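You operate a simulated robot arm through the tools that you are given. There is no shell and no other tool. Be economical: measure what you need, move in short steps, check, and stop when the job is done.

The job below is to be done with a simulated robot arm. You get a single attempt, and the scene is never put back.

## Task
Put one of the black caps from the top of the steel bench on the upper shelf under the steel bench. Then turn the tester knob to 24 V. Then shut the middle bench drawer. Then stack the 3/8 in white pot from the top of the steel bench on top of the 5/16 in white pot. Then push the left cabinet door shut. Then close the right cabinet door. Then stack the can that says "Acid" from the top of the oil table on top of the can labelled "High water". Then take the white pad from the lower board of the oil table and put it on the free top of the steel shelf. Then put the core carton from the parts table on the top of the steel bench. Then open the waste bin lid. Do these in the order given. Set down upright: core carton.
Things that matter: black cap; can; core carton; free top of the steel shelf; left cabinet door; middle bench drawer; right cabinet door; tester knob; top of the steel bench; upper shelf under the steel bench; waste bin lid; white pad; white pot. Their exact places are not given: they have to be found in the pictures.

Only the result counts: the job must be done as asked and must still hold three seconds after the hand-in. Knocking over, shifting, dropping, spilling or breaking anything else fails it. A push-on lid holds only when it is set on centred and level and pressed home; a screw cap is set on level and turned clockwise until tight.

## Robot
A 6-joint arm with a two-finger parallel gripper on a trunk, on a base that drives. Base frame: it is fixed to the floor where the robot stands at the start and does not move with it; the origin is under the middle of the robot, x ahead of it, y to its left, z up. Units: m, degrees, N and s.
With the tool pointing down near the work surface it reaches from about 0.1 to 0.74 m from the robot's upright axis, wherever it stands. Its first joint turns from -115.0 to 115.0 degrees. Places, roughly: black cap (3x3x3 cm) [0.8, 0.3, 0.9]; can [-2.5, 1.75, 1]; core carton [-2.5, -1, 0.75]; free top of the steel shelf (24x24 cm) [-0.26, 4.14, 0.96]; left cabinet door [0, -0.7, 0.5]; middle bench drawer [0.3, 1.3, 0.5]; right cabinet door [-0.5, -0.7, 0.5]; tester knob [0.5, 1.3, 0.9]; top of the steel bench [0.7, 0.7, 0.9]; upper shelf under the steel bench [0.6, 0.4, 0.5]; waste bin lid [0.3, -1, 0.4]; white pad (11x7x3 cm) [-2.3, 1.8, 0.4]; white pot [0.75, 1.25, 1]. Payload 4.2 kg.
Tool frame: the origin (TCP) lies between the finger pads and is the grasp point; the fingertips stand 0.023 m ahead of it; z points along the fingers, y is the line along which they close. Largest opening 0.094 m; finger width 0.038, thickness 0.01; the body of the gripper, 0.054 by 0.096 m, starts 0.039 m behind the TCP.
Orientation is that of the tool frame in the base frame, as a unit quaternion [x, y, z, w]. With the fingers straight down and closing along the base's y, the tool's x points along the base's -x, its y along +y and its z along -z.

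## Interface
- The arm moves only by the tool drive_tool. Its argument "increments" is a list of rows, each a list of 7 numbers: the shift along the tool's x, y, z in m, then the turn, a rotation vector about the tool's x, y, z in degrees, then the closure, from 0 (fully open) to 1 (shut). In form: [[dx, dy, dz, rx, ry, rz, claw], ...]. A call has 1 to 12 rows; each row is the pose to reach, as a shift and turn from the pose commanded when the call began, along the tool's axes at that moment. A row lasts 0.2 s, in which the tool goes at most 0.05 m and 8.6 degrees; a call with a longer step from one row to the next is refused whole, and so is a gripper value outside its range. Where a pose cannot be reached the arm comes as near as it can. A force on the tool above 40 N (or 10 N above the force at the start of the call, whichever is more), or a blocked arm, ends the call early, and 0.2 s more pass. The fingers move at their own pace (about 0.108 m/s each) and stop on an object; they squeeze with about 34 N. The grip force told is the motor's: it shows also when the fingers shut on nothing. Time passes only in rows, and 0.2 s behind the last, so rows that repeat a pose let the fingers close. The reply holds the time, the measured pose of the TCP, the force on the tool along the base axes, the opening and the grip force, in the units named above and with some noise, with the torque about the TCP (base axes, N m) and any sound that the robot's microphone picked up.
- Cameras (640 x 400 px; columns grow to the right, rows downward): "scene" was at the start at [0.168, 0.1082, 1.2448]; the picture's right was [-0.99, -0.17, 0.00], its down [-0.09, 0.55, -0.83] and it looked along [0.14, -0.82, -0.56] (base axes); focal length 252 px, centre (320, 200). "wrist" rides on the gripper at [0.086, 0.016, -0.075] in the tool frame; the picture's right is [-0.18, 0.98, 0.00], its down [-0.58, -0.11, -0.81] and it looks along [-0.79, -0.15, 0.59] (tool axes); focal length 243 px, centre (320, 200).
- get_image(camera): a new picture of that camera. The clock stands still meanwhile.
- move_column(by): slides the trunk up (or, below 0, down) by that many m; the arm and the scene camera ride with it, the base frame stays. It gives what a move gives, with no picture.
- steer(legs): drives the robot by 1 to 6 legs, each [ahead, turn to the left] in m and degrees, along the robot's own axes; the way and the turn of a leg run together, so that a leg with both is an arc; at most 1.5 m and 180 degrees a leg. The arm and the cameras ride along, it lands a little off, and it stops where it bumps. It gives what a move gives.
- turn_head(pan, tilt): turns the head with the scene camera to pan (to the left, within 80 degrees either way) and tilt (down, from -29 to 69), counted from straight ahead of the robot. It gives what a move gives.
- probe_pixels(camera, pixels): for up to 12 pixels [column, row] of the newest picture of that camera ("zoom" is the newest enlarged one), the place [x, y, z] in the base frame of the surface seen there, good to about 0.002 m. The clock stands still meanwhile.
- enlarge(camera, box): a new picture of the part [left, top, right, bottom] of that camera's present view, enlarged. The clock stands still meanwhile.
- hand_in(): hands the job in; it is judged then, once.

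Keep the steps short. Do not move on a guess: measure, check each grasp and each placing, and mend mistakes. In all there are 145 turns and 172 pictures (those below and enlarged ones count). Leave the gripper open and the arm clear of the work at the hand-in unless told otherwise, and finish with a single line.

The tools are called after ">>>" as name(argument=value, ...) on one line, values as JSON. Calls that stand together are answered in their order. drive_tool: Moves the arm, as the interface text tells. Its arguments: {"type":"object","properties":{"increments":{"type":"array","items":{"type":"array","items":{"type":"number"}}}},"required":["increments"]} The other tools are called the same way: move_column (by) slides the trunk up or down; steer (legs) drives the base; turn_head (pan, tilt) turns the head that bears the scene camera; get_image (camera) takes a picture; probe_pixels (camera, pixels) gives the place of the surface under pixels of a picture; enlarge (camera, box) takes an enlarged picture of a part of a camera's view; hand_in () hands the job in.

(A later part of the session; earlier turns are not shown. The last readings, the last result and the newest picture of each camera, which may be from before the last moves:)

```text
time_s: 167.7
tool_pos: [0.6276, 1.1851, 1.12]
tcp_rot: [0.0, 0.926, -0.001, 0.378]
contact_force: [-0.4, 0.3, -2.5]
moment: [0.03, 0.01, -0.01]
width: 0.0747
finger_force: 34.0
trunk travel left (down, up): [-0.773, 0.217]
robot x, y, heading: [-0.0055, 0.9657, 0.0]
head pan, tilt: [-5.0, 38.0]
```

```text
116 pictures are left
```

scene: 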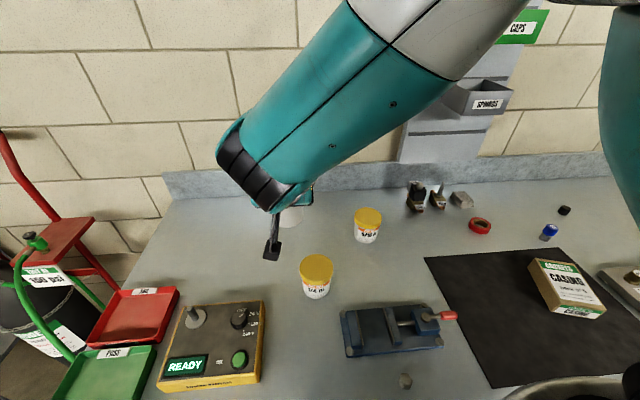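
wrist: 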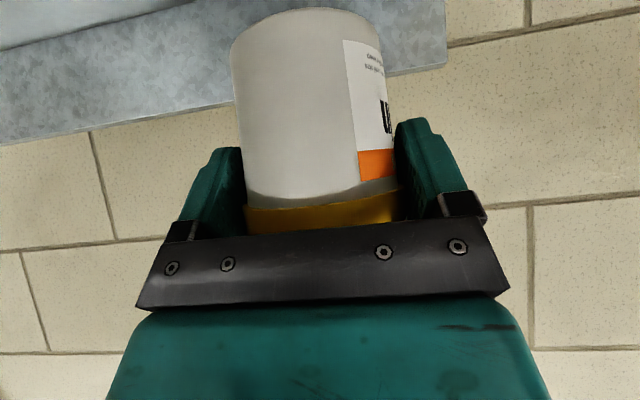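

>>> enlarge(camera="scene", box=[327, 200, 407, 250])

>>> probe_pixels(camera="zoom", pixels=[[320, 130], [320, 70], [220, 120], [425, 120], [320, 185], [320, 210], [320, 250], [240, 200], [410, 200]])

```text
8.00 times, centred on (367, 225) of scene
```

zoom: 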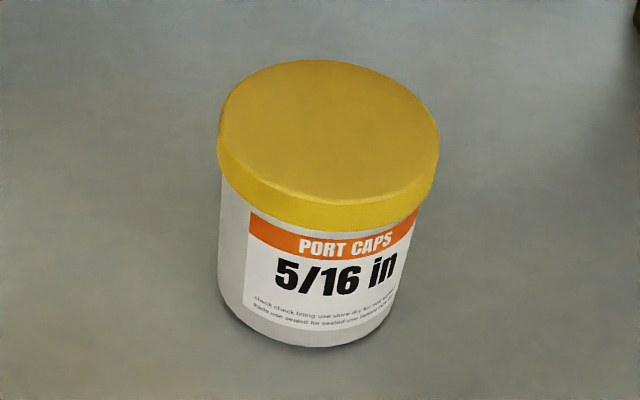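

```text
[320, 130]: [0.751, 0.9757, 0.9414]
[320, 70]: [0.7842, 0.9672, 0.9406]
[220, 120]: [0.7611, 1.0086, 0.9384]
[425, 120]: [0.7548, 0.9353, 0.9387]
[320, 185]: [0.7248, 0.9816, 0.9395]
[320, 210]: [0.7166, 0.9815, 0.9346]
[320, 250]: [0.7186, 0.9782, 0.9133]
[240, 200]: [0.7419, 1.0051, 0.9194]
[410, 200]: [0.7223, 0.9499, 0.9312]
```

5/16 pot centre ≈ (0.755, 0.971), top 0.9405. Move the held pot over it.

>>> drive_tool(increments=[[-0.014, -0.036, 0.014, 0, 0, 0, 1], [-0.03, -0.072, 0.03, 0, 0, 0, 1], [-0.045, -0.108, 0.045, 0, 0, 0, 1], [-0.06, -0.144, 0.06, 0, 0, 0, 1], [-0.076, -0.18, 0.076, 0, 0, 0, 1], [-0.0912, -0.214, 0.0912, 0, 0, 0, 1], [-0.06, -0.214, 0.123, 0, 0, 0, 1], [-0.036, -0.214, 0.147, 0, 0, 0, 1]])

>>> enlarge(camera="scene", box=[287, 150, 447, 250])

```text
time_s: 169.5
tool_pos: [0.7547, 0.9721, 1.0404]
tcp_rot: [0.001, 0.926, -0.002, 0.378]
contact_force: [-0.3, 0.1, -1.3]
moment: [-0.01, 0.02, 0.02]
width: 0.0748
finger_force: 34.0
trunk travel left (down, up): [-0.773, 0.217]
robot x, y, heading: [-0.0032, 0.9654, -0.4]
head pan, tilt: [-5.0, 38.0]
```

```text
4.00 times, centred on (367, 200) of scene
```

zoom: 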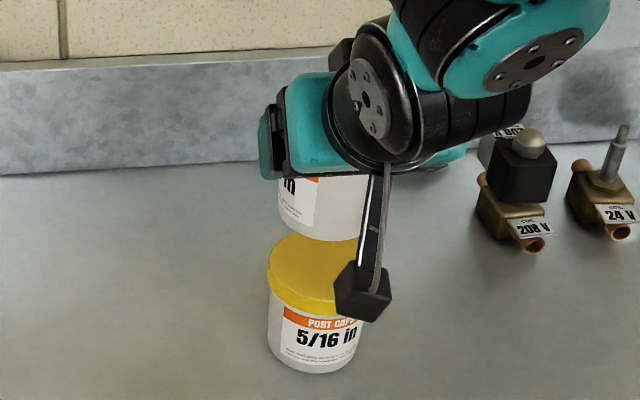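

>>> probe_pixels(camera="zoom", pixels=[[320, 236], [284, 215], [300, 229], [340, 236], [279, 195], [320, 215], [300, 260], [272, 265]])

```text
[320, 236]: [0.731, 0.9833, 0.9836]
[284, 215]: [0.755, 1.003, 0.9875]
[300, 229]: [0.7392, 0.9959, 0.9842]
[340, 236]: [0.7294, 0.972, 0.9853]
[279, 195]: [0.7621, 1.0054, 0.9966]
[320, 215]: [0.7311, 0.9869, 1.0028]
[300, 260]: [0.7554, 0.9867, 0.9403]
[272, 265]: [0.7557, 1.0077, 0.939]
```

Held pot's base is centred at about (0.762, 0.971): shift 8 mm back while lowering 36 mm.

>>> drive_tool(increments=[[0.0057, -0.0005, -0.0057, 0, 0, 0, 1], [0.018, -0.0005, 0.007, 0, 0, 0, 1], [0.0311, -0.0005, 0.0198, 0, 0, 0, 1]])

>>> enlarge(camera="scene", box=[287, 150, 447, 250])

```text
time_s: 170.3
tool_pos: [0.7455, 0.9707, 1.0049]
tcp_rot: [0.001, 0.925, -0.002, 0.379]
contact_force: [0.1, 0.1, -2.5]
moment: [0.01, 0.02, 0.01]
width: 0.0748
finger_force: 34.0
trunk travel left (down, up): [-0.773, 0.217]
robot x, y, heading: [-0.0008, 0.9622, 0.2]
head pan, tilt: [-5.0, 38.0]
```

```text
4.00 times, centred on (367, 200) of scene
```

zoom: 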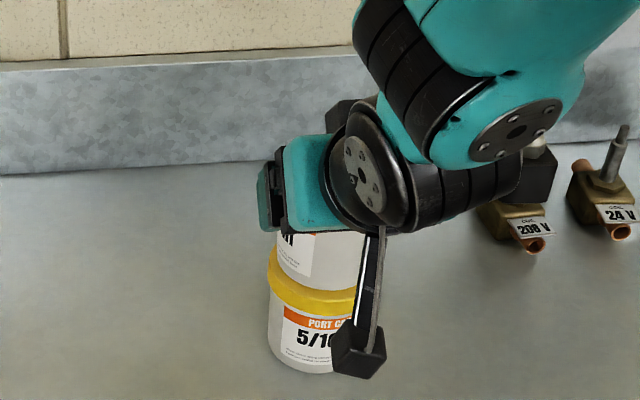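

>>> drive_tool(increments=[[0.0008, 0, 0.0008, 0, 0, 0, 1], [0.0016, 0, 0.0016, 0, 0, 0, 1], [0.0024, 0, 0.0024, 0, 0, 0, 1]])

```text
time_s: 171.1
tool_pos: [0.7465, 0.9704, 1.0014]
tcp_rot: [0.001, 0.925, -0.002, 0.379]
contact_force: [-0.4, -0.4, 1.7]
moment: [0.16, 0.08, 0.05]
width: 0.0746
finger_force: 34.1
trunk travel left (down, up): [-0.773, 0.217]
robot x, y, heading: [-0.0025, 0.966, -0.2]
head pan, tilt: [-5.0, 38.0]
```

Contact made. Open and withdraw along the tool axis.

>>> drive_tool(increments=[[0, 0, 0, 0, 0, 0, 0.1], [0, 0, 0, 0, 0, 0, 0], [0, 0, 0, 0, 0, 0, 0], [0, 0, -0.03, 0, 0, 0, 0], [0, 0, -0.07, 0, 0, 0, 0], [0, 0, -0.115, 0, 0, 0, 0], [0, 0, -0.16, 0, 0, 0, 0]])

>>> get_image(camera="scene")

>>> enlarge(camera="scene", box=[307, 160, 427, 250])

```text
time_s: 172.7
tool_pos: [0.6366, 0.9745, 1.1159]
tcp_rot: [0.0, 0.926, -0.001, 0.377]
contact_force: [0.6, 0.2, 0.5]
moment: [0.03, 0.01, 0.02]
width: 0.0939
finger_force: 0.1
trunk travel left (down, up): [-0.773, 0.217]
robot x, y, heading: [0.0006, 0.9666, -0.2]
head pan, tilt: [-5.0, 38.0]
```

```text
112 pictures are left
```

scene: 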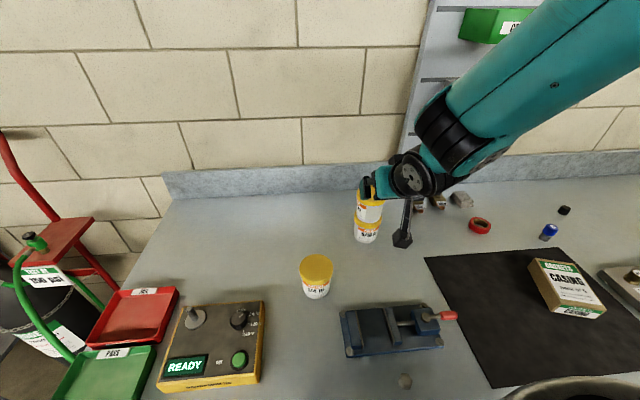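

```text
4.44 times, centred on (367, 205) of scene
```

zoom: 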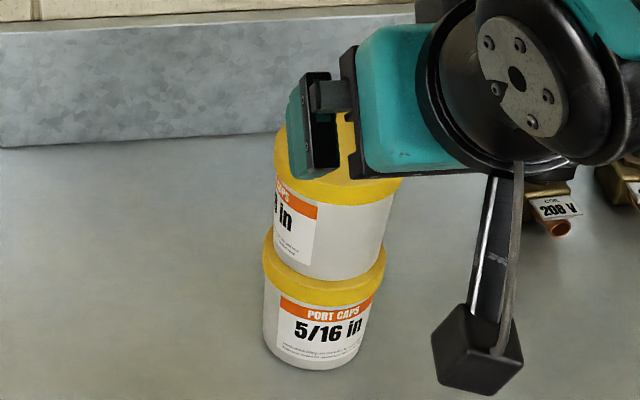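

3/8 pot rests on the 5/16 pot. Next the cabinet: back off, face -y, look.

>>> steer(legs=[[-0.5, 0], [0, -90], [0.4, 0]])

>>> turn_head(pan=0, tilt=30)

>>> get_image(camera="scene")

```text
time_s: 181.6
tool_pos: [-0.4881, -0.0667, 1.1156]
tcp_rot: [0.651, 0.658, -0.267, 0.268]
contact_force: [0.4, 0.7, -0.5]
moment: [-0.03, -0.01, -0.01]
width: 0.0939
finger_force: 0.1
trunk travel left (down, up): [-0.773, 0.217]
robot x, y, heading: [-0.5053, 0.5769, -89.5]
head pan, tilt: [-5.0, 38.0]
```

```text
time_s: 182.3
tool_pos: [-0.489, -0.0669, 1.1155]
tcp_rot: [0.651, 0.658, -0.267, 0.269]
contact_force: [-0.1, -0.2, -0.2]
moment: [0.03, 0.03, 0.03]
width: 0.0938
finger_force: 0.1
trunk travel left (down, up): [-0.773, 0.217]
robot x, y, heading: [-0.5046, 0.5728, -89.5]
head pan, tilt: [0.0, 30.0]
```

```text
110 pictures are left
```

scene: 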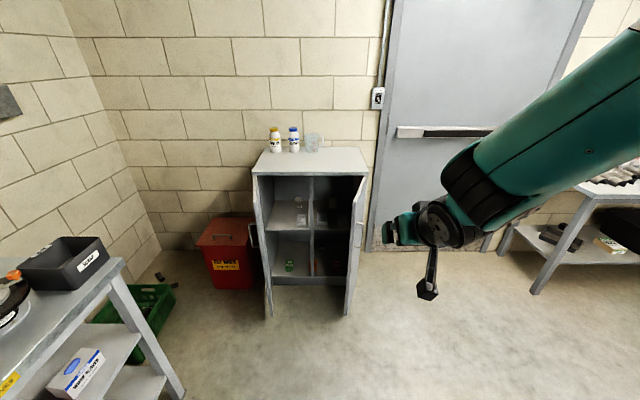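

Both doors stand open toward me. Measuring edges, hinges, cabinet and bin.

>>> enlarge(camera="scene", box=[190, 120, 400, 330])

>>> probe_pixels(camera="scene", pixels=[[255, 176], [272, 312], [262, 240], [268, 200], [366, 178], [347, 312], [358, 240], [310, 172], [230, 225], [225, 265], [273, 140], [312, 142]])

```text
1.90 times, centred on (295, 225) of scene
```

zoom: 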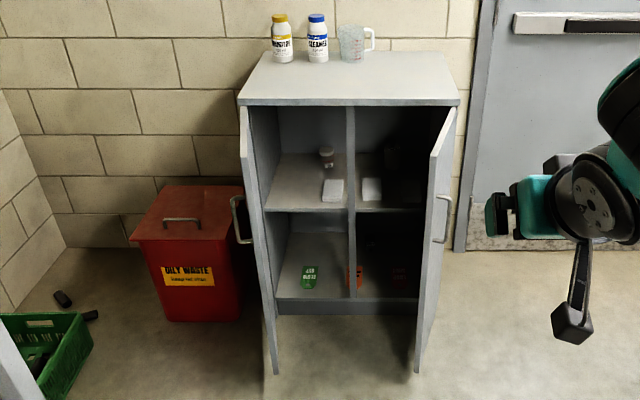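

```text
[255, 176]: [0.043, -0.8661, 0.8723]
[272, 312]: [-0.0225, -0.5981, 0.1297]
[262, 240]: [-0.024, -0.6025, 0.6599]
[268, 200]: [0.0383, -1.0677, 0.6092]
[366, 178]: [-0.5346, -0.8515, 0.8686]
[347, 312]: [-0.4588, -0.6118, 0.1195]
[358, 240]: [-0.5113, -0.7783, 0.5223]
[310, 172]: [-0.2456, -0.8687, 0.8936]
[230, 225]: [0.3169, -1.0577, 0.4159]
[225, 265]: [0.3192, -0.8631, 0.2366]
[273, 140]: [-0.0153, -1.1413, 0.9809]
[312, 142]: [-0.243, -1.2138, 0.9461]
```

Left door: hinge (0.045,-0.87), free edge (-0.024,-0.60), open ~76°. Drive to about (-0.1,-0.06) facing the cabinet.

>>> steer(legs=[[0, 32.5], [0.72, 0], [0, -33]])

>>> turn_head(pan=0, tilt=40)

>>> get_image(camera="scene")

```text
time_s: 189.4
tool_pos: [-0.0836, -0.6722, 1.116]
tcp_rot: [0.652, 0.657, -0.267, 0.267]
contact_force: [0.4, -0.3, 0.4]
moment: [-0.01, 0.02, 0.0]
width: 0.0941
finger_force: 0.1
trunk travel left (down, up): [-0.773, 0.217]
robot x, y, heading: [-0.0958, -0.0305, -89.7]
head pan, tilt: [0.0, 30.0]
```

```text
time_s: 190.2
tool_pos: [-0.0855, -0.6728, 1.1155]
tcp_rot: [0.652, 0.657, -0.267, 0.268]
contact_force: [0.2, -0.1, -0.1]
moment: [0.02, -0.01, 0.01]
width: 0.0944
finger_force: 0.0
trunk travel left (down, up): [-0.773, 0.217]
robot x, y, heading: [-0.0983, -0.0326, -89.9]
head pan, tilt: [0.0, 40.0]
```

```text
108 pictures are left
```

scene: 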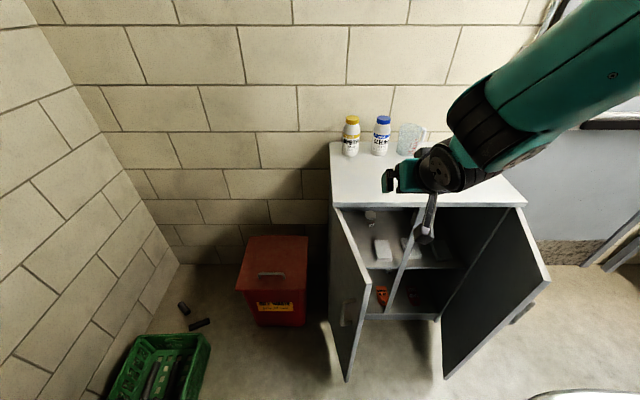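

Close fingers, move left to x≈0.12 and back slightly, then lower the trunk.

>>> drive_tool(increments=[[0.01, 0.04, -0.01, 0, 0, 0, 0.5], [0.02, 0.08, -0.02, 0, 0, 0, 1], [0.03, 0.12, -0.03, 0, 0, 0, 1], [0.04, 0.16, -0.04, 0, 0, 0, 1], [0.05, 0.205, -0.05, 0, 0, 0, 1]])

>>> move_column(by=-0.36)

>>> get_image(camera="scene")

>>> probe_pixels(camera="scene", pixels=[[320, 200], [330, 150]])

```text
time_s: 191.4
tool_pos: [0.1198, -0.6006, 1.1166]
tcp_rot: [0.653, 0.656, -0.268, 0.268]
contact_force: [-0.3, -0.4, -0.3]
moment: [-0.02, -0.03, 0.0]
width: 0.0
finger_force: 34.3
trunk travel left (down, up): [-0.773, 0.217]
robot x, y, heading: [-0.0941, -0.0333, -89.9]
head pan, tilt: [0.0, 40.0]
```

```text
time_s: 194.9
tool_pos: [0.1201, -0.6013, 0.7565]
tcp_rot: [0.653, 0.657, -0.268, 0.267]
contact_force: [-0.5, -0.1, -0.7]
moment: [-0.01, 0.01, 0.02]
width: 0.0
finger_force: 34.1
trunk travel left (down, up): [-0.413, 0.577]
robot x, y, heading: [-0.0958, -0.033, -89.9]
head pan, tilt: [0.0, 40.0]
```

```text
107 pictures are left
```

scene: 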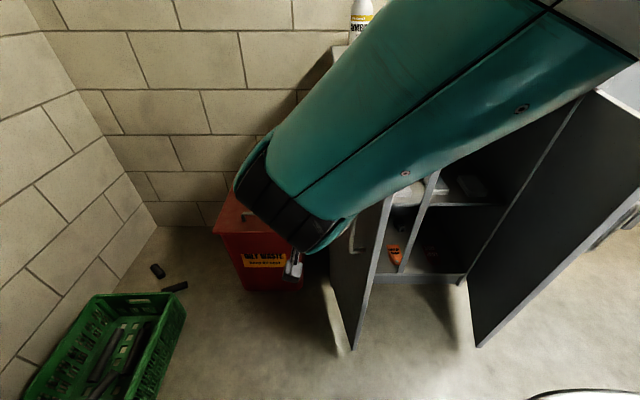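

```text
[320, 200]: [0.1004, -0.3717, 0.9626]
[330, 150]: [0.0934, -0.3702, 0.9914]
```

Sweep the fingers along the door's closing arc.

>>> drive_tool(increments=[[-0.007, -0.045, 0.007, 0, 0, 0, 1], [-0.014, -0.09, 0.014, 0, 0, 0, 1], [-0.021, -0.13, 0.021, 0, 0, 0, 1], [-0.032, -0.17, 0.032, 0, 0, 0, 1], [-0.042, -0.21, 0.042, 0, 0, 0, 1], [-0.064, -0.235, 0.064, 0, 0, 0, 1], [-0.081, -0.26, 0.081, 0, 0, 0, 1], [-0.103, -0.28, 0.103, 0, 0, 0, 1]])

>>> get_image(camera="scene")

```text
time_s: 196.7
tool_pos: [-0.1612, -0.7478, 0.7576]
tcp_rot: [0.653, 0.657, -0.267, 0.267]
contact_force: [-0.3, -0.1, -0.1]
moment: [0.01, 0.03, 0.03]
width: 0.0
finger_force: 33.7
trunk travel left (down, up): [-0.413, 0.577]
robot x, y, heading: [-0.0979, -0.0284, -89.6]
head pan, tilt: [0.0, 40.0]
```

```text
106 pictures are left
```

scene: 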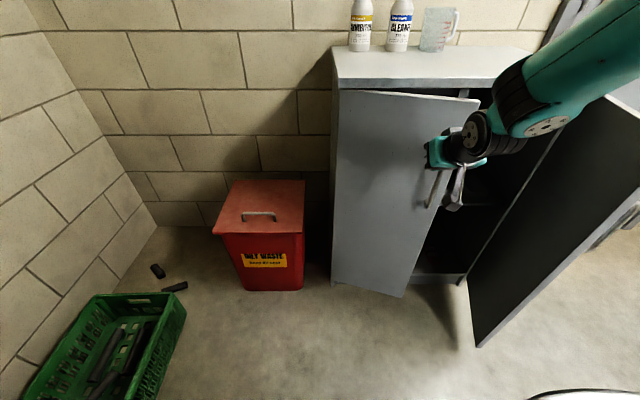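

Door is following. Continue pushing toward closed.

>>> drive_tool(increments=[[-0.015, -0.015, 0.015, 0, 0, 0, 1], [-0.03, -0.025, 0.03, 0, 0, 0, 1], [-0.045, -0.03, 0.045, 0, 0, 0, 1], [-0.058, -0.032, 0.058, 0, 0, 0, 1], [-0.068, -0.032, 0.068, 0, 0, 0, 1], [-0.078, -0.032, 0.078, 0, 0, 0, 1]])

>>> get_image(camera="scene")

```text
time_s: 198.1
tool_pos: [-0.1905, -0.848, 0.7523]
tcp_rot: [0.654, 0.659, -0.262, 0.263]
contact_force: [0.3, 23.9, 10.7]
moment: [-0.26, -0.01, 0.03]
width: 0.0
finger_force: 34.0
trunk travel left (down, up): [-0.413, 0.577]
robot x, y, heading: [-0.0995, -0.0335, -90.0]
head pan, tilt: [0.0, 40.0]
stopped in row 6: the force on the tool passed its limit at 72 N (the readings are from after the stop); the commanded pose is now the measured one
```

```text
105 pictures are left
```

scene: 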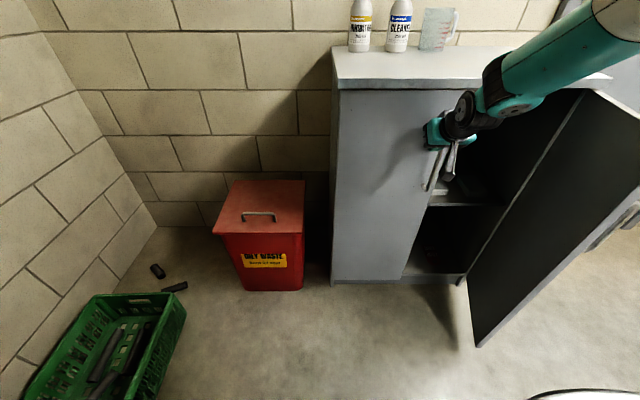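

Left door shut. Retract, then reposition for the right door.

>>> drive_tool(increments=[[0.03, 0, -0.03, 0, 0, 0, 1], [0.065, 0, -0.065, 0, 0, 0, 1], [0.1, 0, -0.1, 0, 0, 0, 1], [0.135, 0, -0.135, 0, 0, 0, 1], [0.17, 0, -0.17, 0, 0, 0, 1]])

>>> steer(legs=[[-0.25, 0], [0, -90], [0.31, 0], [0, 90], [0.25, 0]])

>>> get_image(camera="scene")

```text
time_s: 199.2
tool_pos: [-0.1912, -0.6363, 0.7607]
tcp_rot: [0.654, 0.659, -0.262, 0.263]
contact_force: [0.8, 0.5, 0.1]
moment: [0.02, 0.03, -0.01]
width: 0.0
finger_force: 34.6
out of reach, approached as far as the arm can: row 5
trunk travel left (down, up): [-0.413, 0.577]
robot x, y, heading: [-0.0989, -0.0341, -90.0]
head pan, tilt: [0.0, 40.0]
```

```text
time_s: 211.7
tool_pos: [-0.4694, -0.6147, 0.7618]
tcp_rot: [0.642, 0.671, -0.253, 0.27]
contact_force: [3.0, 15.6, 18.8]
moment: [-0.03, 0.08, -0.09]
width: 0.0
finger_force: 33.9
trunk travel left (down, up): [-0.413, 0.577]
robot x, y, heading: [-0.3992, -0.013, -88.0]
head pan, tilt: [0.0, 40.0]
stopped in leg 5: the force on the tool passed its limit at 96 N (the readings are from after the stop); the commanded pose is now the measured one
```

```text
104 pictures are left
```

scene: 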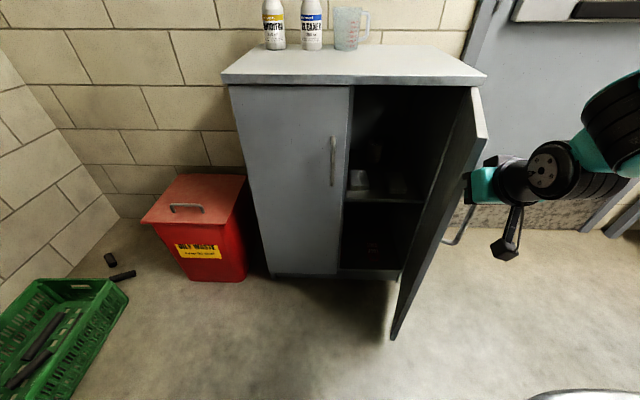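

I bumped the door's edge (no visible harm). Back off a bit and move the arm to the door's outer side.

>>> steer(legs=[[-0.08, -2]])

>>> drive_tool(increments=[[0, -0.04, 0, 0, 0, 0, 1], [0, -0.08, 0, 0, 0, 0, 1], [0, -0.12, 0, 0, 0, 0, 1], [0, -0.155, 0, 0, 0, 0, 1]])

>>> get_image(camera="scene")

>>> probe_pixels(camera="scene", pixels=[[470, 120], [480, 140], [400, 320]])

```text
time_s: 212.7
tool_pos: [-0.4936, -0.5324, 0.7602]
tcp_rot: [0.655, 0.66, -0.257, 0.263]
contact_force: [-0.2, -0.5, -0.6]
moment: [0.0, 0.01, -0.02]
width: 0.0
finger_force: 33.9
trunk travel left (down, up): [-0.413, 0.577]
robot x, y, heading: [-0.4024, 0.0679, -90.0]
head pan, tilt: [0.0, 40.0]
```

```text
time_s: 213.7
tool_pos: [-0.6485, -0.5361, 0.7591]
tcp_rot: [0.655, 0.66, -0.258, 0.263]
contact_force: [0.7, 0.4, -0.9]
moment: [0.0, -0.01, 0.01]
width: 0.0001
finger_force: 34.0
trunk travel left (down, up): [-0.413, 0.577]
robot x, y, heading: [-0.3988, 0.0696, -89.7]
head pan, tilt: [0.0, 40.0]
```

```text
103 pictures are left
```

scene: 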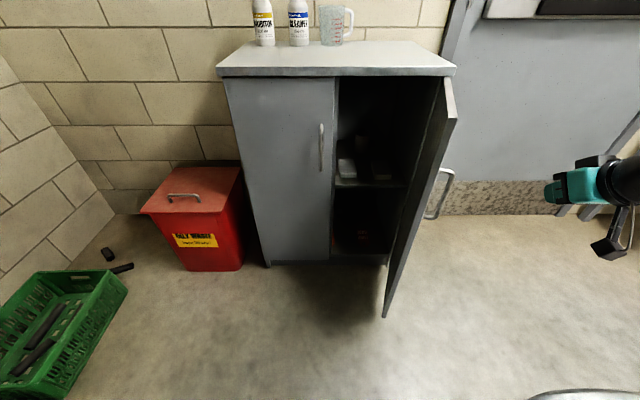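

```text
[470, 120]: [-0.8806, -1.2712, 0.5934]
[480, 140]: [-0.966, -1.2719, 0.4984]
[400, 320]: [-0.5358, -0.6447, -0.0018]
```

>>> steer(legs=[[0.1, 0]])

>>> drive_tool(increments=[[0, 0.045, 0, 0, 0, 0, 1], [0, 0.09, 0, 0, 0, 0, 1], [-0.0035, 0.13, 0.0035, 0, 0, 0, 1], [-0.007, 0.17, 0.007, 0, 0, 0, 1], [-0.011, 0.21, 0.011, 0, 0, 0, 1], [-0.018, 0.25, 0.018, 0, 0, 0, 1], [-0.039, 0.275, 0.039, 0, 0, 0, 1], [-0.057, 0.3, 0.057, 0, 0, 0, 1], [-0.074, 0.32, 0.074, 0, 0, 0, 1], [-0.099, 0.335, 0.099, 0, 0, 0, 1]])

>>> get_image(camera="scene")

```text
time_s: 214.9
tool_pos: [-0.649, -0.6367, 0.7589]
tcp_rot: [0.655, 0.66, -0.257, 0.263]
contact_force: [0.3, -0.4, 0.1]
moment: [0.0, 0.02, 0.0]
width: 0.0001
finger_force: 34.0
trunk travel left (down, up): [-0.413, 0.577]
robot x, y, heading: [-0.3988, -0.0336, -89.8]
head pan, tilt: [0.0, 40.0]
```

```text
time_s: 217.1
tool_pos: [-0.3125, -0.7756, 0.7574]
tcp_rot: [0.655, 0.66, -0.257, 0.263]
contact_force: [-0.5, -0.6, 0.8]
moment: [0.0, 0.01, -0.01]
width: 0.0
finger_force: 33.8
trunk travel left (down, up): [-0.413, 0.577]
robot x, y, heading: [-0.4015, -0.0342, -89.7]
head pan, tilt: [0.0, 40.0]
```

```text
102 pictures are left
```

scene: 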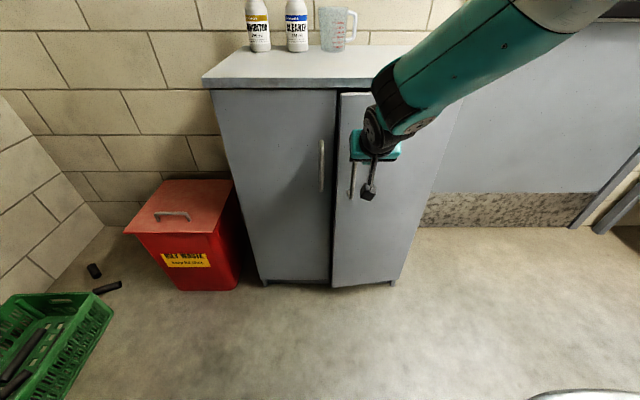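

Nearly shut; push straight ahead until it stops.

>>> drive_tool(increments=[[-0.015, 0, 0.015, 0, 0, 0, 1], [-0.03, 0, 0.03, 0, 0, 0, 1], [-0.042, 0, 0.042, 0, 0, 0, 1], [-0.052, 0, 0.052, 0, 0, 0, 1], [-0.06, 0, 0.06, 0, 0, 0, 1]])

>>> drive_tool(increments=[[0.03, 0, -0.03, 0, 0, 0, 1], [0.065, 0, -0.065, 0, 0, 0, 1], [0.1, 0, -0.1, 0, 0, 0, 1], [0.135, 0, -0.135, 0, 0, 0, 1]])

>>> get_image(camera="scene")

>>> probe_pixels(camera="scene", pixels=[[230, 120], [325, 120], [345, 110], [430, 110], [170, 215], [330, 240], [350, 240]])

```text
time_s: 218.2
tool_pos: [-0.3101, -0.8474, 0.7533]
tcp_rot: [0.655, 0.662, -0.255, 0.259]
contact_force: [-2.9, 20.8, 10.0]
moment: [-0.18, 0.0, -0.08]
width: 0.0
finger_force: 34.0
trunk travel left (down, up): [-0.413, 0.577]
robot x, y, heading: [-0.4, -0.0325, -90.1]
head pan, tilt: [0.0, 40.0]
stopped in row 5: the force on the tool passed its limit at 61 N (the readings are from after the stop); the commanded pose is now the measured one
```

```text
time_s: 219.2
tool_pos: [-0.315, -0.6602, 0.7604]
tcp_rot: [0.656, 0.662, -0.254, 0.259]
contact_force: [-0.8, 0.7, 0.0]
moment: [0.01, -0.01, 0.0]
width: 0.0
finger_force: 33.7
trunk travel left (down, up): [-0.413, 0.577]
robot x, y, heading: [-0.4034, -0.0302, -89.6]
head pan, tilt: [0.0, 40.0]
```

```text
101 pictures are left
```

scene: 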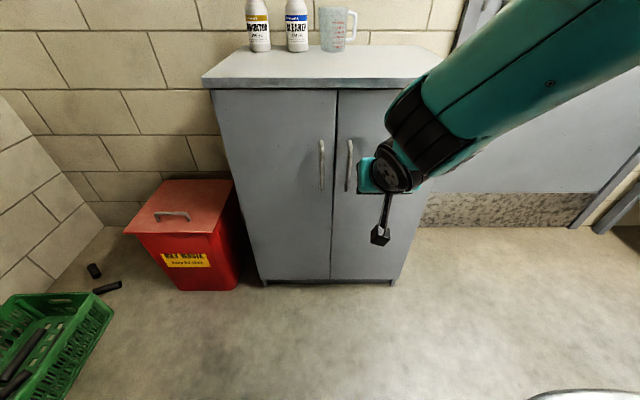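

```text
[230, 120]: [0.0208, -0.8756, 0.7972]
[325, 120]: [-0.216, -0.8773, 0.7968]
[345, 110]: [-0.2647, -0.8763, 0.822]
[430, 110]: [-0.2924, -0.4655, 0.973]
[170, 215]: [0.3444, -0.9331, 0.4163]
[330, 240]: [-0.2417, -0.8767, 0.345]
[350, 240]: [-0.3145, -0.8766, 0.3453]
```

Both doors are flush (y≈-0.877). Now raise the trunk, and drive toward the oil table.

>>> move_column(by=0.36)

>>> steer(legs=[[-0.5, 0], [0, -142], [0.9, 0], [0, 50]])

>>> turn_head(pan=0, tilt=25)

>>> get_image(camera="scene")

```text
time_s: 222.8
tool_pos: [-0.3132, -0.6605, 1.1215]
tcp_rot: [0.655, 0.663, -0.253, 0.26]
contact_force: [0.3, 0.1, 0.1]
moment: [-0.05, -0.03, -0.01]
width: 0.0001
finger_force: 34.3
trunk travel left (down, up): [-0.773, 0.217]
robot x, y, heading: [-0.4, -0.0309, -89.9]
head pan, tilt: [0.0, 40.0]
```

```text
time_s: 238.1
tool_pos: [-1.6105, 1.0803, 1.1206]
tcp_rot: [0.932, -0.006, -0.363, 0.0]
contact_force: [0.4, -0.6, -0.2]
moment: [-0.03, 0.0, -0.01]
width: 0.0
finger_force: 33.7
trunk travel left (down, up): [-0.773, 0.217]
robot x, y, heading: [-0.982, 1.1513, 179.1]
head pan, tilt: [0.0, 40.0]
```

```text
time_s: 238.8
tool_pos: [-1.6104, 1.0797, 1.1218]
tcp_rot: [0.932, -0.006, -0.363, -0.001]
contact_force: [-0.1, 0.3, -0.6]
moment: [-0.01, -0.01, -0.01]
width: 0.0
finger_force: 34.0
trunk travel left (down, up): [-0.773, 0.217]
robot x, y, heading: [-0.9792, 1.1508, 179.1]
head pan, tilt: [0.0, 25.0]
```

```text
100 pictures are left
```

scene: 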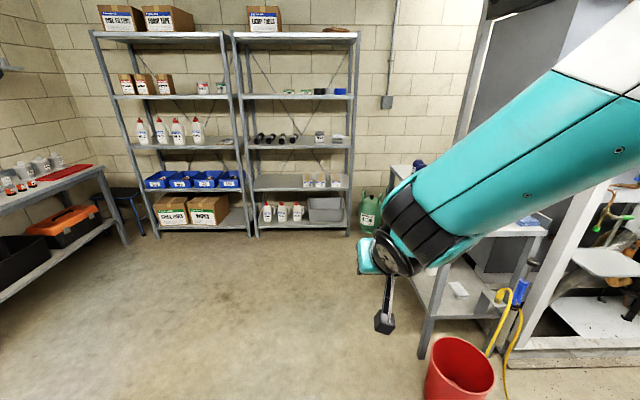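

>>> turn_head(pan=-35, tilt=30)

>>> get_image(camera="scene")

```text
time_s: 239.8
tool_pos: [-1.6093, 1.079, 1.1202]
tcp_rot: [0.932, -0.006, -0.363, -0.001]
contact_force: [-0.1, -0.4, 0.5]
moment: [0.02, -0.03, 0.02]
width: 0.0
finger_force: 33.8
trunk travel left (down, up): [-0.773, 0.217]
robot x, y, heading: [-0.9745, 1.1539, 179.0]
head pan, tilt: [-35.0, 30.0]
```

```text
99 pictures are left
```

scene: 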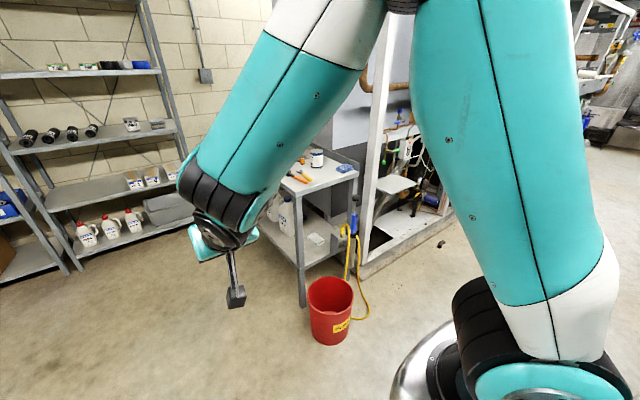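

>>> probe_pixels(camera="scene", pixels=[[298, 192], [356, 176], [317, 158], [316, 240], [330, 285], [330, 340], [350, 232], [303, 300], [290, 178], [345, 168], [285, 215], [395, 240]])

>>> enlarge(camera="scene", box=[240, 120, 400, 280])

```text
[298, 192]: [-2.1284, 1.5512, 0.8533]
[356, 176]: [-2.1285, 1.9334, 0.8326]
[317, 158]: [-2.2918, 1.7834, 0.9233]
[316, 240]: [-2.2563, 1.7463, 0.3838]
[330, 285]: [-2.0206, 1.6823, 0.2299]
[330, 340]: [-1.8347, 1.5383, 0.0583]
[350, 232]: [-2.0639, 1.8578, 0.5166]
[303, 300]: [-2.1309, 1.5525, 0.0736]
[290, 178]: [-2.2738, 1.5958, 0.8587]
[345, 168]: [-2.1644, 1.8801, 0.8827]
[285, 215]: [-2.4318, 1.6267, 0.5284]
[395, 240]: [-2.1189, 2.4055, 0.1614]
```

```text
2.50 times, centred on (320, 200) of scene
```

zoom: 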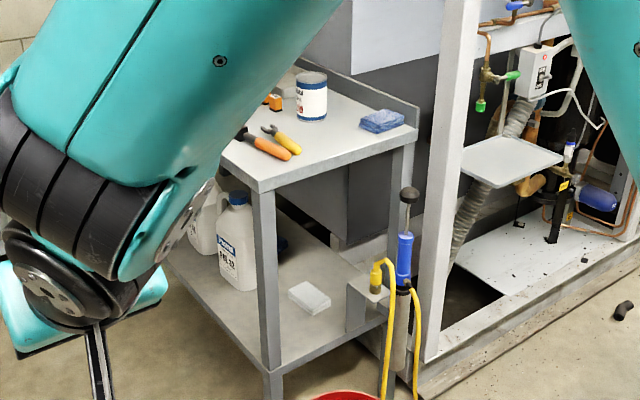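

The table (top z 0.858) spans y 1.55–1.93, x from -2.13 back; a bucket blocks its +x side, so I'll approach from the -y side. First straighten the tool.

>>> drive_tool(increments=[[0, 0.01, 0, 0, 7.5, 0, 0.5], [0, 0.02, 0, 0, 15, 0, 0.5], [0, 0.03, 0, 0, 22.5, 0, 0], [0, 0.04, 0, 0, 30, 0, 0], [0, 0.05, 0, 0, 36, 0, 0], [0, 0.05, 0, 0, 42.5, 0, 0]])

>>> steer(legs=[[0, 9], [1.33, 0]])

>>> turn_head(pan=-60, tilt=25)

>>> get_image(camera="scene")

```text
time_s: 241.2
tool_pos: [-1.6103, 1.0297, 1.1205]
tcp_rot: [1.0, -0.004, 0.0, 0.002]
contact_force: [1.0, 0.1, 0.0]
moment: [0.01, -0.03, 0.02]
width: 0.0941
finger_force: 0.0
trunk travel left (down, up): [-0.773, 0.217]
robot x, y, heading: [-0.9811, 1.1552, 179.3]
head pan, tilt: [-35.0, 30.0]
```

```text
time_s: 248.6
tool_pos: [-2.9081, 0.7637, 1.1206]
tcp_rot: [0.998, 0.066, -0.001, 0.002]
contact_force: [-0.3, -0.1, -1.0]
moment: [0.02, 0.01, 0.0]
width: 0.094
finger_force: 0.2
trunk travel left (down, up): [-0.773, 0.217]
robot x, y, heading: [-2.2982, 0.9703, -172.7]
head pan, tilt: [-35.0, 30.0]
```

```text
time_s: 249.5
tool_pos: [-2.9072, 0.7638, 1.121]
tcp_rot: [0.998, 0.066, -0.001, 0.001]
contact_force: [-0.1, 0.1, 0.4]
moment: [-0.06, -0.03, 0.01]
width: 0.0941
finger_force: 0.1
trunk travel left (down, up): [-0.773, 0.217]
robot x, y, heading: [-2.3007, 0.9766, -172.8]
head pan, tilt: [-60.0, 25.0]
```

```text
97 pictures are left
```

scene: 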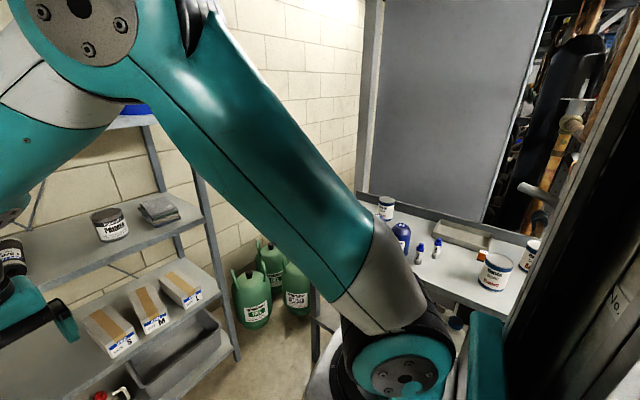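

>>> probe_pixels(camera="scene", pixels=[[208, 200], [198, 130], [215, 230], [386, 205], [493, 270], [530, 255], [401, 235], [350, 320]])

```text
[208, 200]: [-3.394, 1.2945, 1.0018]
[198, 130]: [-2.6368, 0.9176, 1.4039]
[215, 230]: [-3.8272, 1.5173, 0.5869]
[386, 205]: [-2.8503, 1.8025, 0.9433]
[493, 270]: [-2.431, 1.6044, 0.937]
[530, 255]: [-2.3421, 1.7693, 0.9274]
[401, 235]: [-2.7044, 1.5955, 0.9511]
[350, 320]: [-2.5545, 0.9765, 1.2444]
```

Shelves are clear of the sweep. Turn to face +y.

>>> steer(legs=[[0, -97.2]])

>>> turn_head(pan=0, tilt=35)

>>> get_image(camera="scene")

```text
time_s: 253.9
tool_pos: [-2.4382, 1.6042, 1.1198]
tcp_rot: [0.711, -0.703, -0.001, 0.002]
contact_force: [0.2, -0.3, 0.3]
moment: [-0.02, 0.01, -0.02]
width: 0.0941
finger_force: 0.0
trunk travel left (down, up): [-0.773, 0.217]
robot x, y, heading: [-2.2993, 0.9748, 90.5]
head pan, tilt: [-60.0, 25.0]
```

```text
time_s: 255.2
tool_pos: [-2.438, 1.6032, 1.1196]
tcp_rot: [0.711, -0.704, -0.002, 0.002]
contact_force: [-0.2, -0.1, 0.6]
moment: [-0.02, 0.04, 0.01]
width: 0.0939
finger_force: 0.1
trunk travel left (down, up): [-0.773, 0.217]
robot x, y, heading: [-2.3023, 0.9729, 90.4]
head pan, tilt: [0.0, 35.0]
```

```text
96 pictures are left
```

scene: 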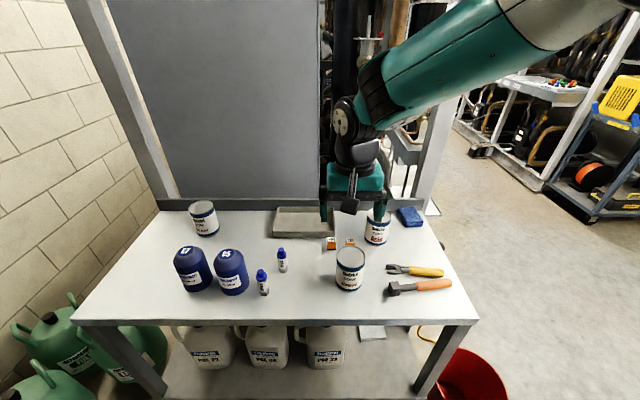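

>>> enlarge(camera="scene", box=[310, 190, 440, 300])

>>> enlarge(camera="scene", box=[170, 190, 240, 250])

```text
3.64 times, centred on (375, 245) of scene
```

zoom: 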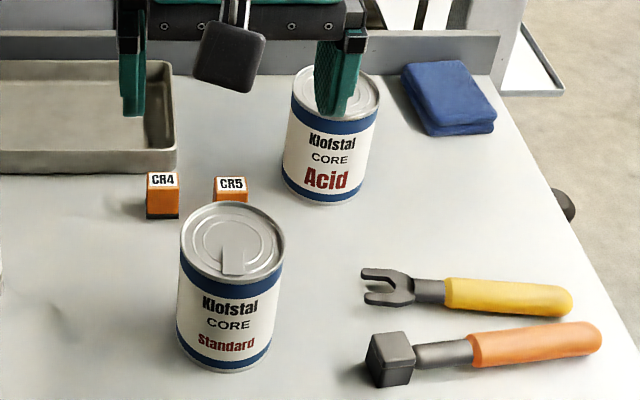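

```text
6.67 times, centred on (205, 220) of scene
```

zoom: 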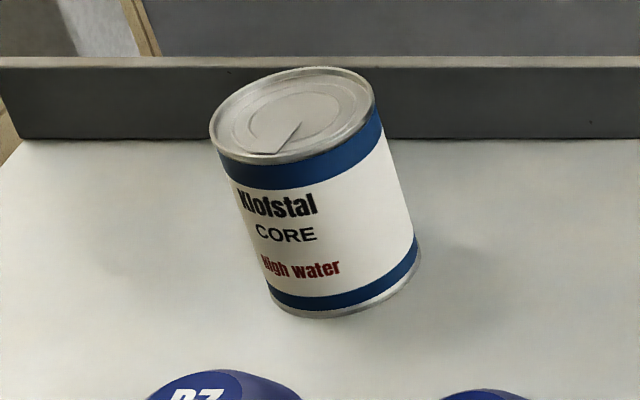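

Acid can is back right; High water can is back left. Measure both.

>>> probe_pixels(camera="zoom", pixels=[[290, 112], [215, 120], [370, 95], [300, 72], [265, 155], [330, 240], [250, 250], [410, 240], [330, 310]])

>>> probe_pixels(camera="scene", pixels=[[371, 217], [388, 216], [376, 224], [366, 213], [390, 213], [377, 232], [377, 240], [372, 209], [384, 220]])

```text
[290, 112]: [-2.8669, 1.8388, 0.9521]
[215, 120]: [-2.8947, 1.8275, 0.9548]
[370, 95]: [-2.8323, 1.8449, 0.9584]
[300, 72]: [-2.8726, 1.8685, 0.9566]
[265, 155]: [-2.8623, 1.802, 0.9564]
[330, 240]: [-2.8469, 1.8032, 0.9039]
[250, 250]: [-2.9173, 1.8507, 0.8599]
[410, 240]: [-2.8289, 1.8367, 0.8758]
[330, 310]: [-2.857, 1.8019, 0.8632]
```

```text
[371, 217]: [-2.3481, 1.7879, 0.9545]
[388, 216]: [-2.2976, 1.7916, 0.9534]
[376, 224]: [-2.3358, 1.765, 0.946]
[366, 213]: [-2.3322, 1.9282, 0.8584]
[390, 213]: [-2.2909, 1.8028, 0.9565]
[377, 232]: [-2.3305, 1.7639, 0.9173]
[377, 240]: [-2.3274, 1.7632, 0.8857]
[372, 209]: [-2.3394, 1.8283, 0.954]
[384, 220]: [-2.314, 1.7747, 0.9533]
```

>>> probe_pixels(camera="scene", pixels=[[75, 345], [110, 375], [40, 380], [150, 345], [85, 315], [475, 318], [320, 322], [460, 370], [150, 390], [205, 350], [370, 332]])

```text
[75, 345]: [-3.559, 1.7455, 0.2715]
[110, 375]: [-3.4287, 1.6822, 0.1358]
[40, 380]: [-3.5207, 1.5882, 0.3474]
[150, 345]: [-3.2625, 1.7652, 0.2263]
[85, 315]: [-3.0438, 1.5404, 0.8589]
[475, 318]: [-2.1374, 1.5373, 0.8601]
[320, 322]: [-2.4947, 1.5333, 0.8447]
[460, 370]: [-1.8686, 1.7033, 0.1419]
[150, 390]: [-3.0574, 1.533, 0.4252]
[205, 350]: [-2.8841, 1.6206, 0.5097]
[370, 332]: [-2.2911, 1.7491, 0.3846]
```

Shift robot to about (-2.6, 1.17) by turning right, reversing, turning back, advancing.

>>> drive_tool(increments=[[0.04, 0, 0, 0, 0, 0, 0], [0.08, 0, 0, 0, 0, 0, 0], [0.12, 0, 0, 0, 0, 0, 0], [0.15, 0, 0, 0, 0, 0, 0]])

>>> steer(legs=[[0, -90], [-0.3, 0], [0, 90], [0.2, 0]])

>>> get_image(camera="scene")

```text
time_s: 256.2
tool_pos: [-2.4375, 1.4528, 1.12]
tcp_rot: [0.711, -0.704, -0.002, 0.0]
contact_force: [-1.3, 0.0, 0.7]
moment: [-0.01, -0.01, 0.01]
width: 0.0939
finger_force: 0.0
trunk travel left (down, up): [-0.773, 0.217]
robot x, y, heading: [-2.3016, 0.9759, 90.6]
head pan, tilt: [0.0, 35.0]
```

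```text
time_s: 267.2
tool_pos: [-2.76, 1.6429, 1.1208]
tcp_rot: [0.724, -0.69, -0.002, 0.001]
contact_force: [0.4, 0.1, -0.4]
moment: [0.03, 0.01, 0.01]
width: 0.094
finger_force: 0.0
trunk travel left (down, up): [-0.773, 0.217]
robot x, y, heading: [-2.6084, 1.172, 92.4]
head pan, tilt: [0.0, 35.0]
```

```text
93 pictures are left
```

scene: 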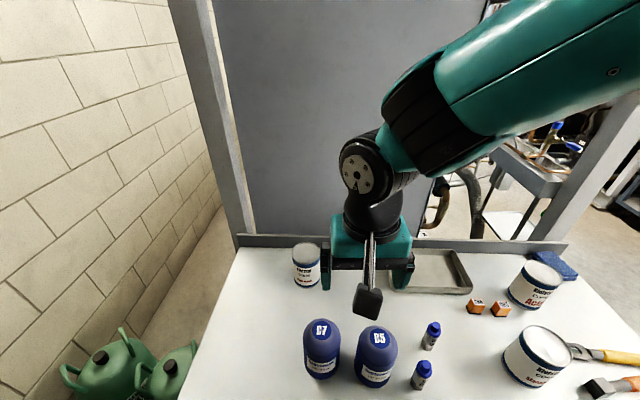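

>>> enlarge(camera="scene", box=[480, 245, 600, 320])

>>> probe_pixels(camera="zoom", pixels=[[308, 117], [215, 90], [430, 160], [360, 75], [250, 165], [330, 140], [200, 180], [310, 230], [180, 110]])

```text
5.33 times, centred on (540, 282) of scene
```

zoom: 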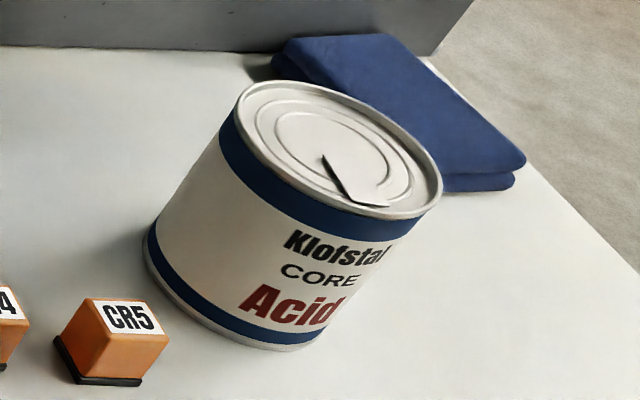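

```text
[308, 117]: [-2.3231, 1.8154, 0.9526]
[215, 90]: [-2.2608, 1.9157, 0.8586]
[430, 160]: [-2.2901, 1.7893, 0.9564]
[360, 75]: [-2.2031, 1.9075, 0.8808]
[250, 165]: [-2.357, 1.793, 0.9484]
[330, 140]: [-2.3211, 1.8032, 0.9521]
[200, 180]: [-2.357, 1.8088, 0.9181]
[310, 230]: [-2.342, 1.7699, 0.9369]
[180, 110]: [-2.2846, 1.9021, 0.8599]
```

Acid can centre ≈ (-2.3235, 1.798). Move above it.

>>> drive_tool(increments=[[-0.013, -0.0445, 0, 0, 0, 0, 0], [-0.026, -0.089, 0, 0, 0, 0, 0], [-0.04, -0.133, 0, 0, 0, 0, 0], [-0.053, -0.177, 0, 0, 0, 0, 0], [-0.067, -0.222, 0, 0, 0, 0, 0], [-0.08, -0.266, 0, 0, 0, 0, 0], [-0.094, -0.31, 0, 0, 0, 0, 0], [-0.107, -0.354, 0, 0, 0, 0, 0], [-0.12, -0.399, 0, 0, 0, 0, 0], [-0.134, -0.4435, 0, 0, 0, 0, 0]])

>>> get_image(camera="wrist")

```text
time_s: 269.4
tool_pos: [-2.322, 1.7987, 1.1177]
tcp_rot: [0.724, -0.689, -0.002, 0.001]
contact_force: [0.3, -0.1, 1.0]
moment: [-0.01, -0.02, -0.01]
width: 0.0939
finger_force: 0.0
trunk travel left (down, up): [-0.773, 0.217]
robot x, y, heading: [-2.604, 1.1743, 92.7]
head pan, tilt: [0.0, 35.0]
```

```text
91 pictures are left
```

wrist: 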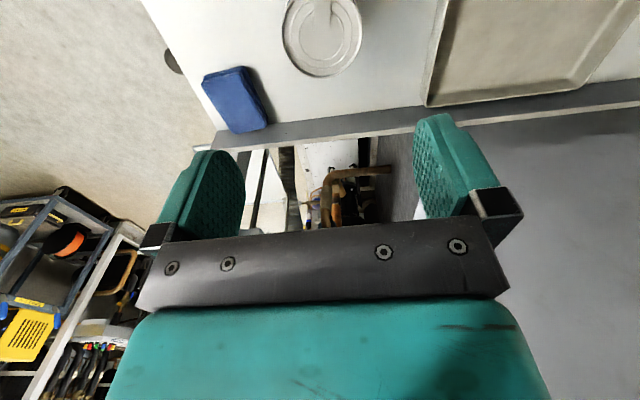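

>>> probe_pixels(camera="wrist", pixels=[[285, 35], [360, 35], [325, 74], [322, 30], [322, 5]])

>>> drive_tool(increments=[[0, 0, 0.045, 0, 0, 0, 0], [0, 0, 0.09, 0, 0, 0, 0], [0, 0, 0.12, 0, 0, 0, 0]])

>>> get_image(camera="wrist")

```text
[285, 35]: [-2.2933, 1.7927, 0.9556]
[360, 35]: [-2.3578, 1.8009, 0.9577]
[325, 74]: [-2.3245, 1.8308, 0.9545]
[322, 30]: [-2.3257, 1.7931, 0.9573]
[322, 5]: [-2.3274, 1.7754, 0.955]
```

```text
time_s: 270.2
tool_pos: [-2.3229, 1.7985, 0.9985]
tcp_rot: [0.724, -0.69, -0.002, 0.001]
contact_force: [-0.1, -1.0, -0.2]
moment: [0.05, -0.02, 0.03]
width: 0.0939
finger_force: 0.0
trunk travel left (down, up): [-0.773, 0.217]
robot x, y, heading: [-2.6076, 1.1727, 92.3]
head pan, tilt: [0.0, 35.0]
```

```text
90 pictures are left
```

wrist: 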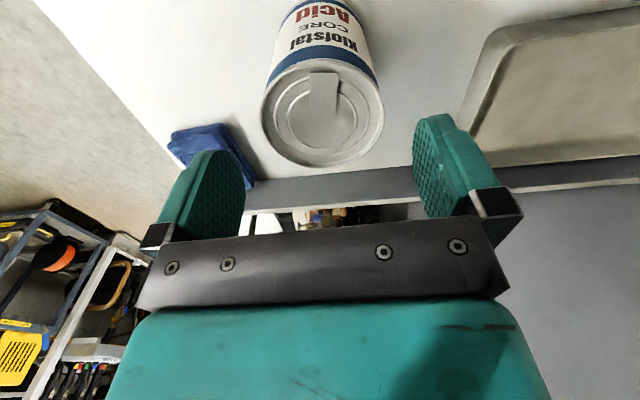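

Centre good. Lower to 0.935 and grip, then lift.

>>> drive_tool(increments=[[0.001, 0.0025, 0.03, 0, 0, 0, 0], [0.001, 0.0025, 0.063, 0, 0, 0, 0], [0.001, 0.0025, 0.063, 0, 0, 0, 0.5], [0.001, 0.0025, 0.063, 0, 0, 0, 1], [0.001, 0.0025, 0.063, 0, 0, 0, 1]])

>>> drive_tool(increments=[[0, 0, -0.04, 0, 0, 0, 1], [0, 0, -0.08, 0, 0, 0, 1], [0, 0, -0.125, 0, 0, 0, 1], [0, 0, -0.17, 0, 0, 0, 1], [0, 0, -0.2, 0, 0, 0, 1]])

>>> get_image(camera="wrist")

```text
time_s: 271.4
tool_pos: [-2.3255, 1.7967, 0.9361]
tcp_rot: [0.724, -0.689, -0.002, 0.001]
contact_force: [0.2, -0.8, 0.4]
moment: [-0.02, -0.01, -0.01]
width: 0.0686
finger_force: 34.2
trunk travel left (down, up): [-0.773, 0.217]
robot x, y, heading: [-2.6075, 1.1726, 92.3]
head pan, tilt: [0.0, 35.0]
```

```text
time_s: 272.6
tool_pos: [-2.3282, 1.7984, 1.1365]
tcp_rot: [0.724, -0.69, -0.001, 0.001]
contact_force: [0.3, 1.1, -4.2]
moment: [0.0, 0.02, 0.01]
width: 0.0685
finger_force: 33.8
trunk travel left (down, up): [-0.773, 0.217]
robot x, y, heading: [-2.6112, 1.171, 92.4]
head pan, tilt: [0.0, 35.0]
```

```text
89 pictures are left
```

wrist: 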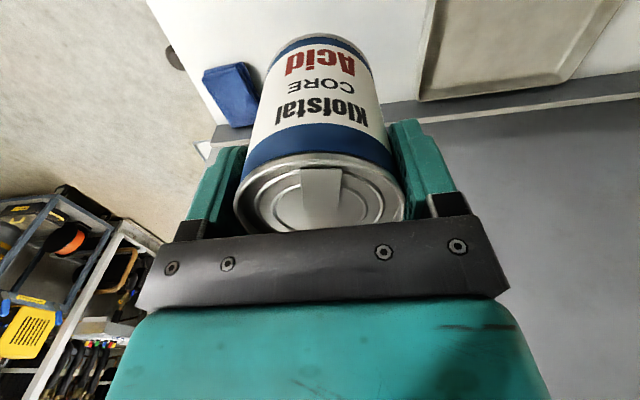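

Held. Re-measure the High water can with the arm out of the way.

>>> enlarge(camera="scene", box=[265, 230, 345, 290])

>>> probe_pixels(camera="zoom", pixels=[[320, 130], [230, 130], [415, 130], [320, 105], [320, 175], [320, 280], [320, 210], [250, 250], [410, 250]])

```text
6.67 times, centred on (305, 260) of scene
```

zoom: 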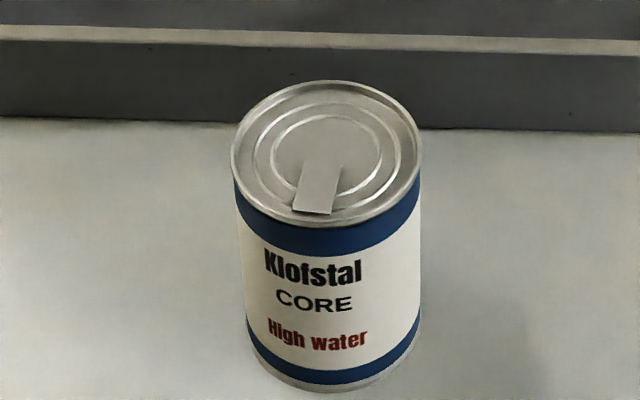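

```text
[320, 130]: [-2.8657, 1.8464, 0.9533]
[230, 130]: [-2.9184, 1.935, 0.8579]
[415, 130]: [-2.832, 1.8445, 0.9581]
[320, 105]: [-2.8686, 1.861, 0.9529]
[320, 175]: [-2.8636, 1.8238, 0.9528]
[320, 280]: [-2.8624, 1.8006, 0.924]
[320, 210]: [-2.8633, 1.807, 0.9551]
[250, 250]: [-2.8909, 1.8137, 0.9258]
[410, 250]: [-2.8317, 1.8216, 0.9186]
```

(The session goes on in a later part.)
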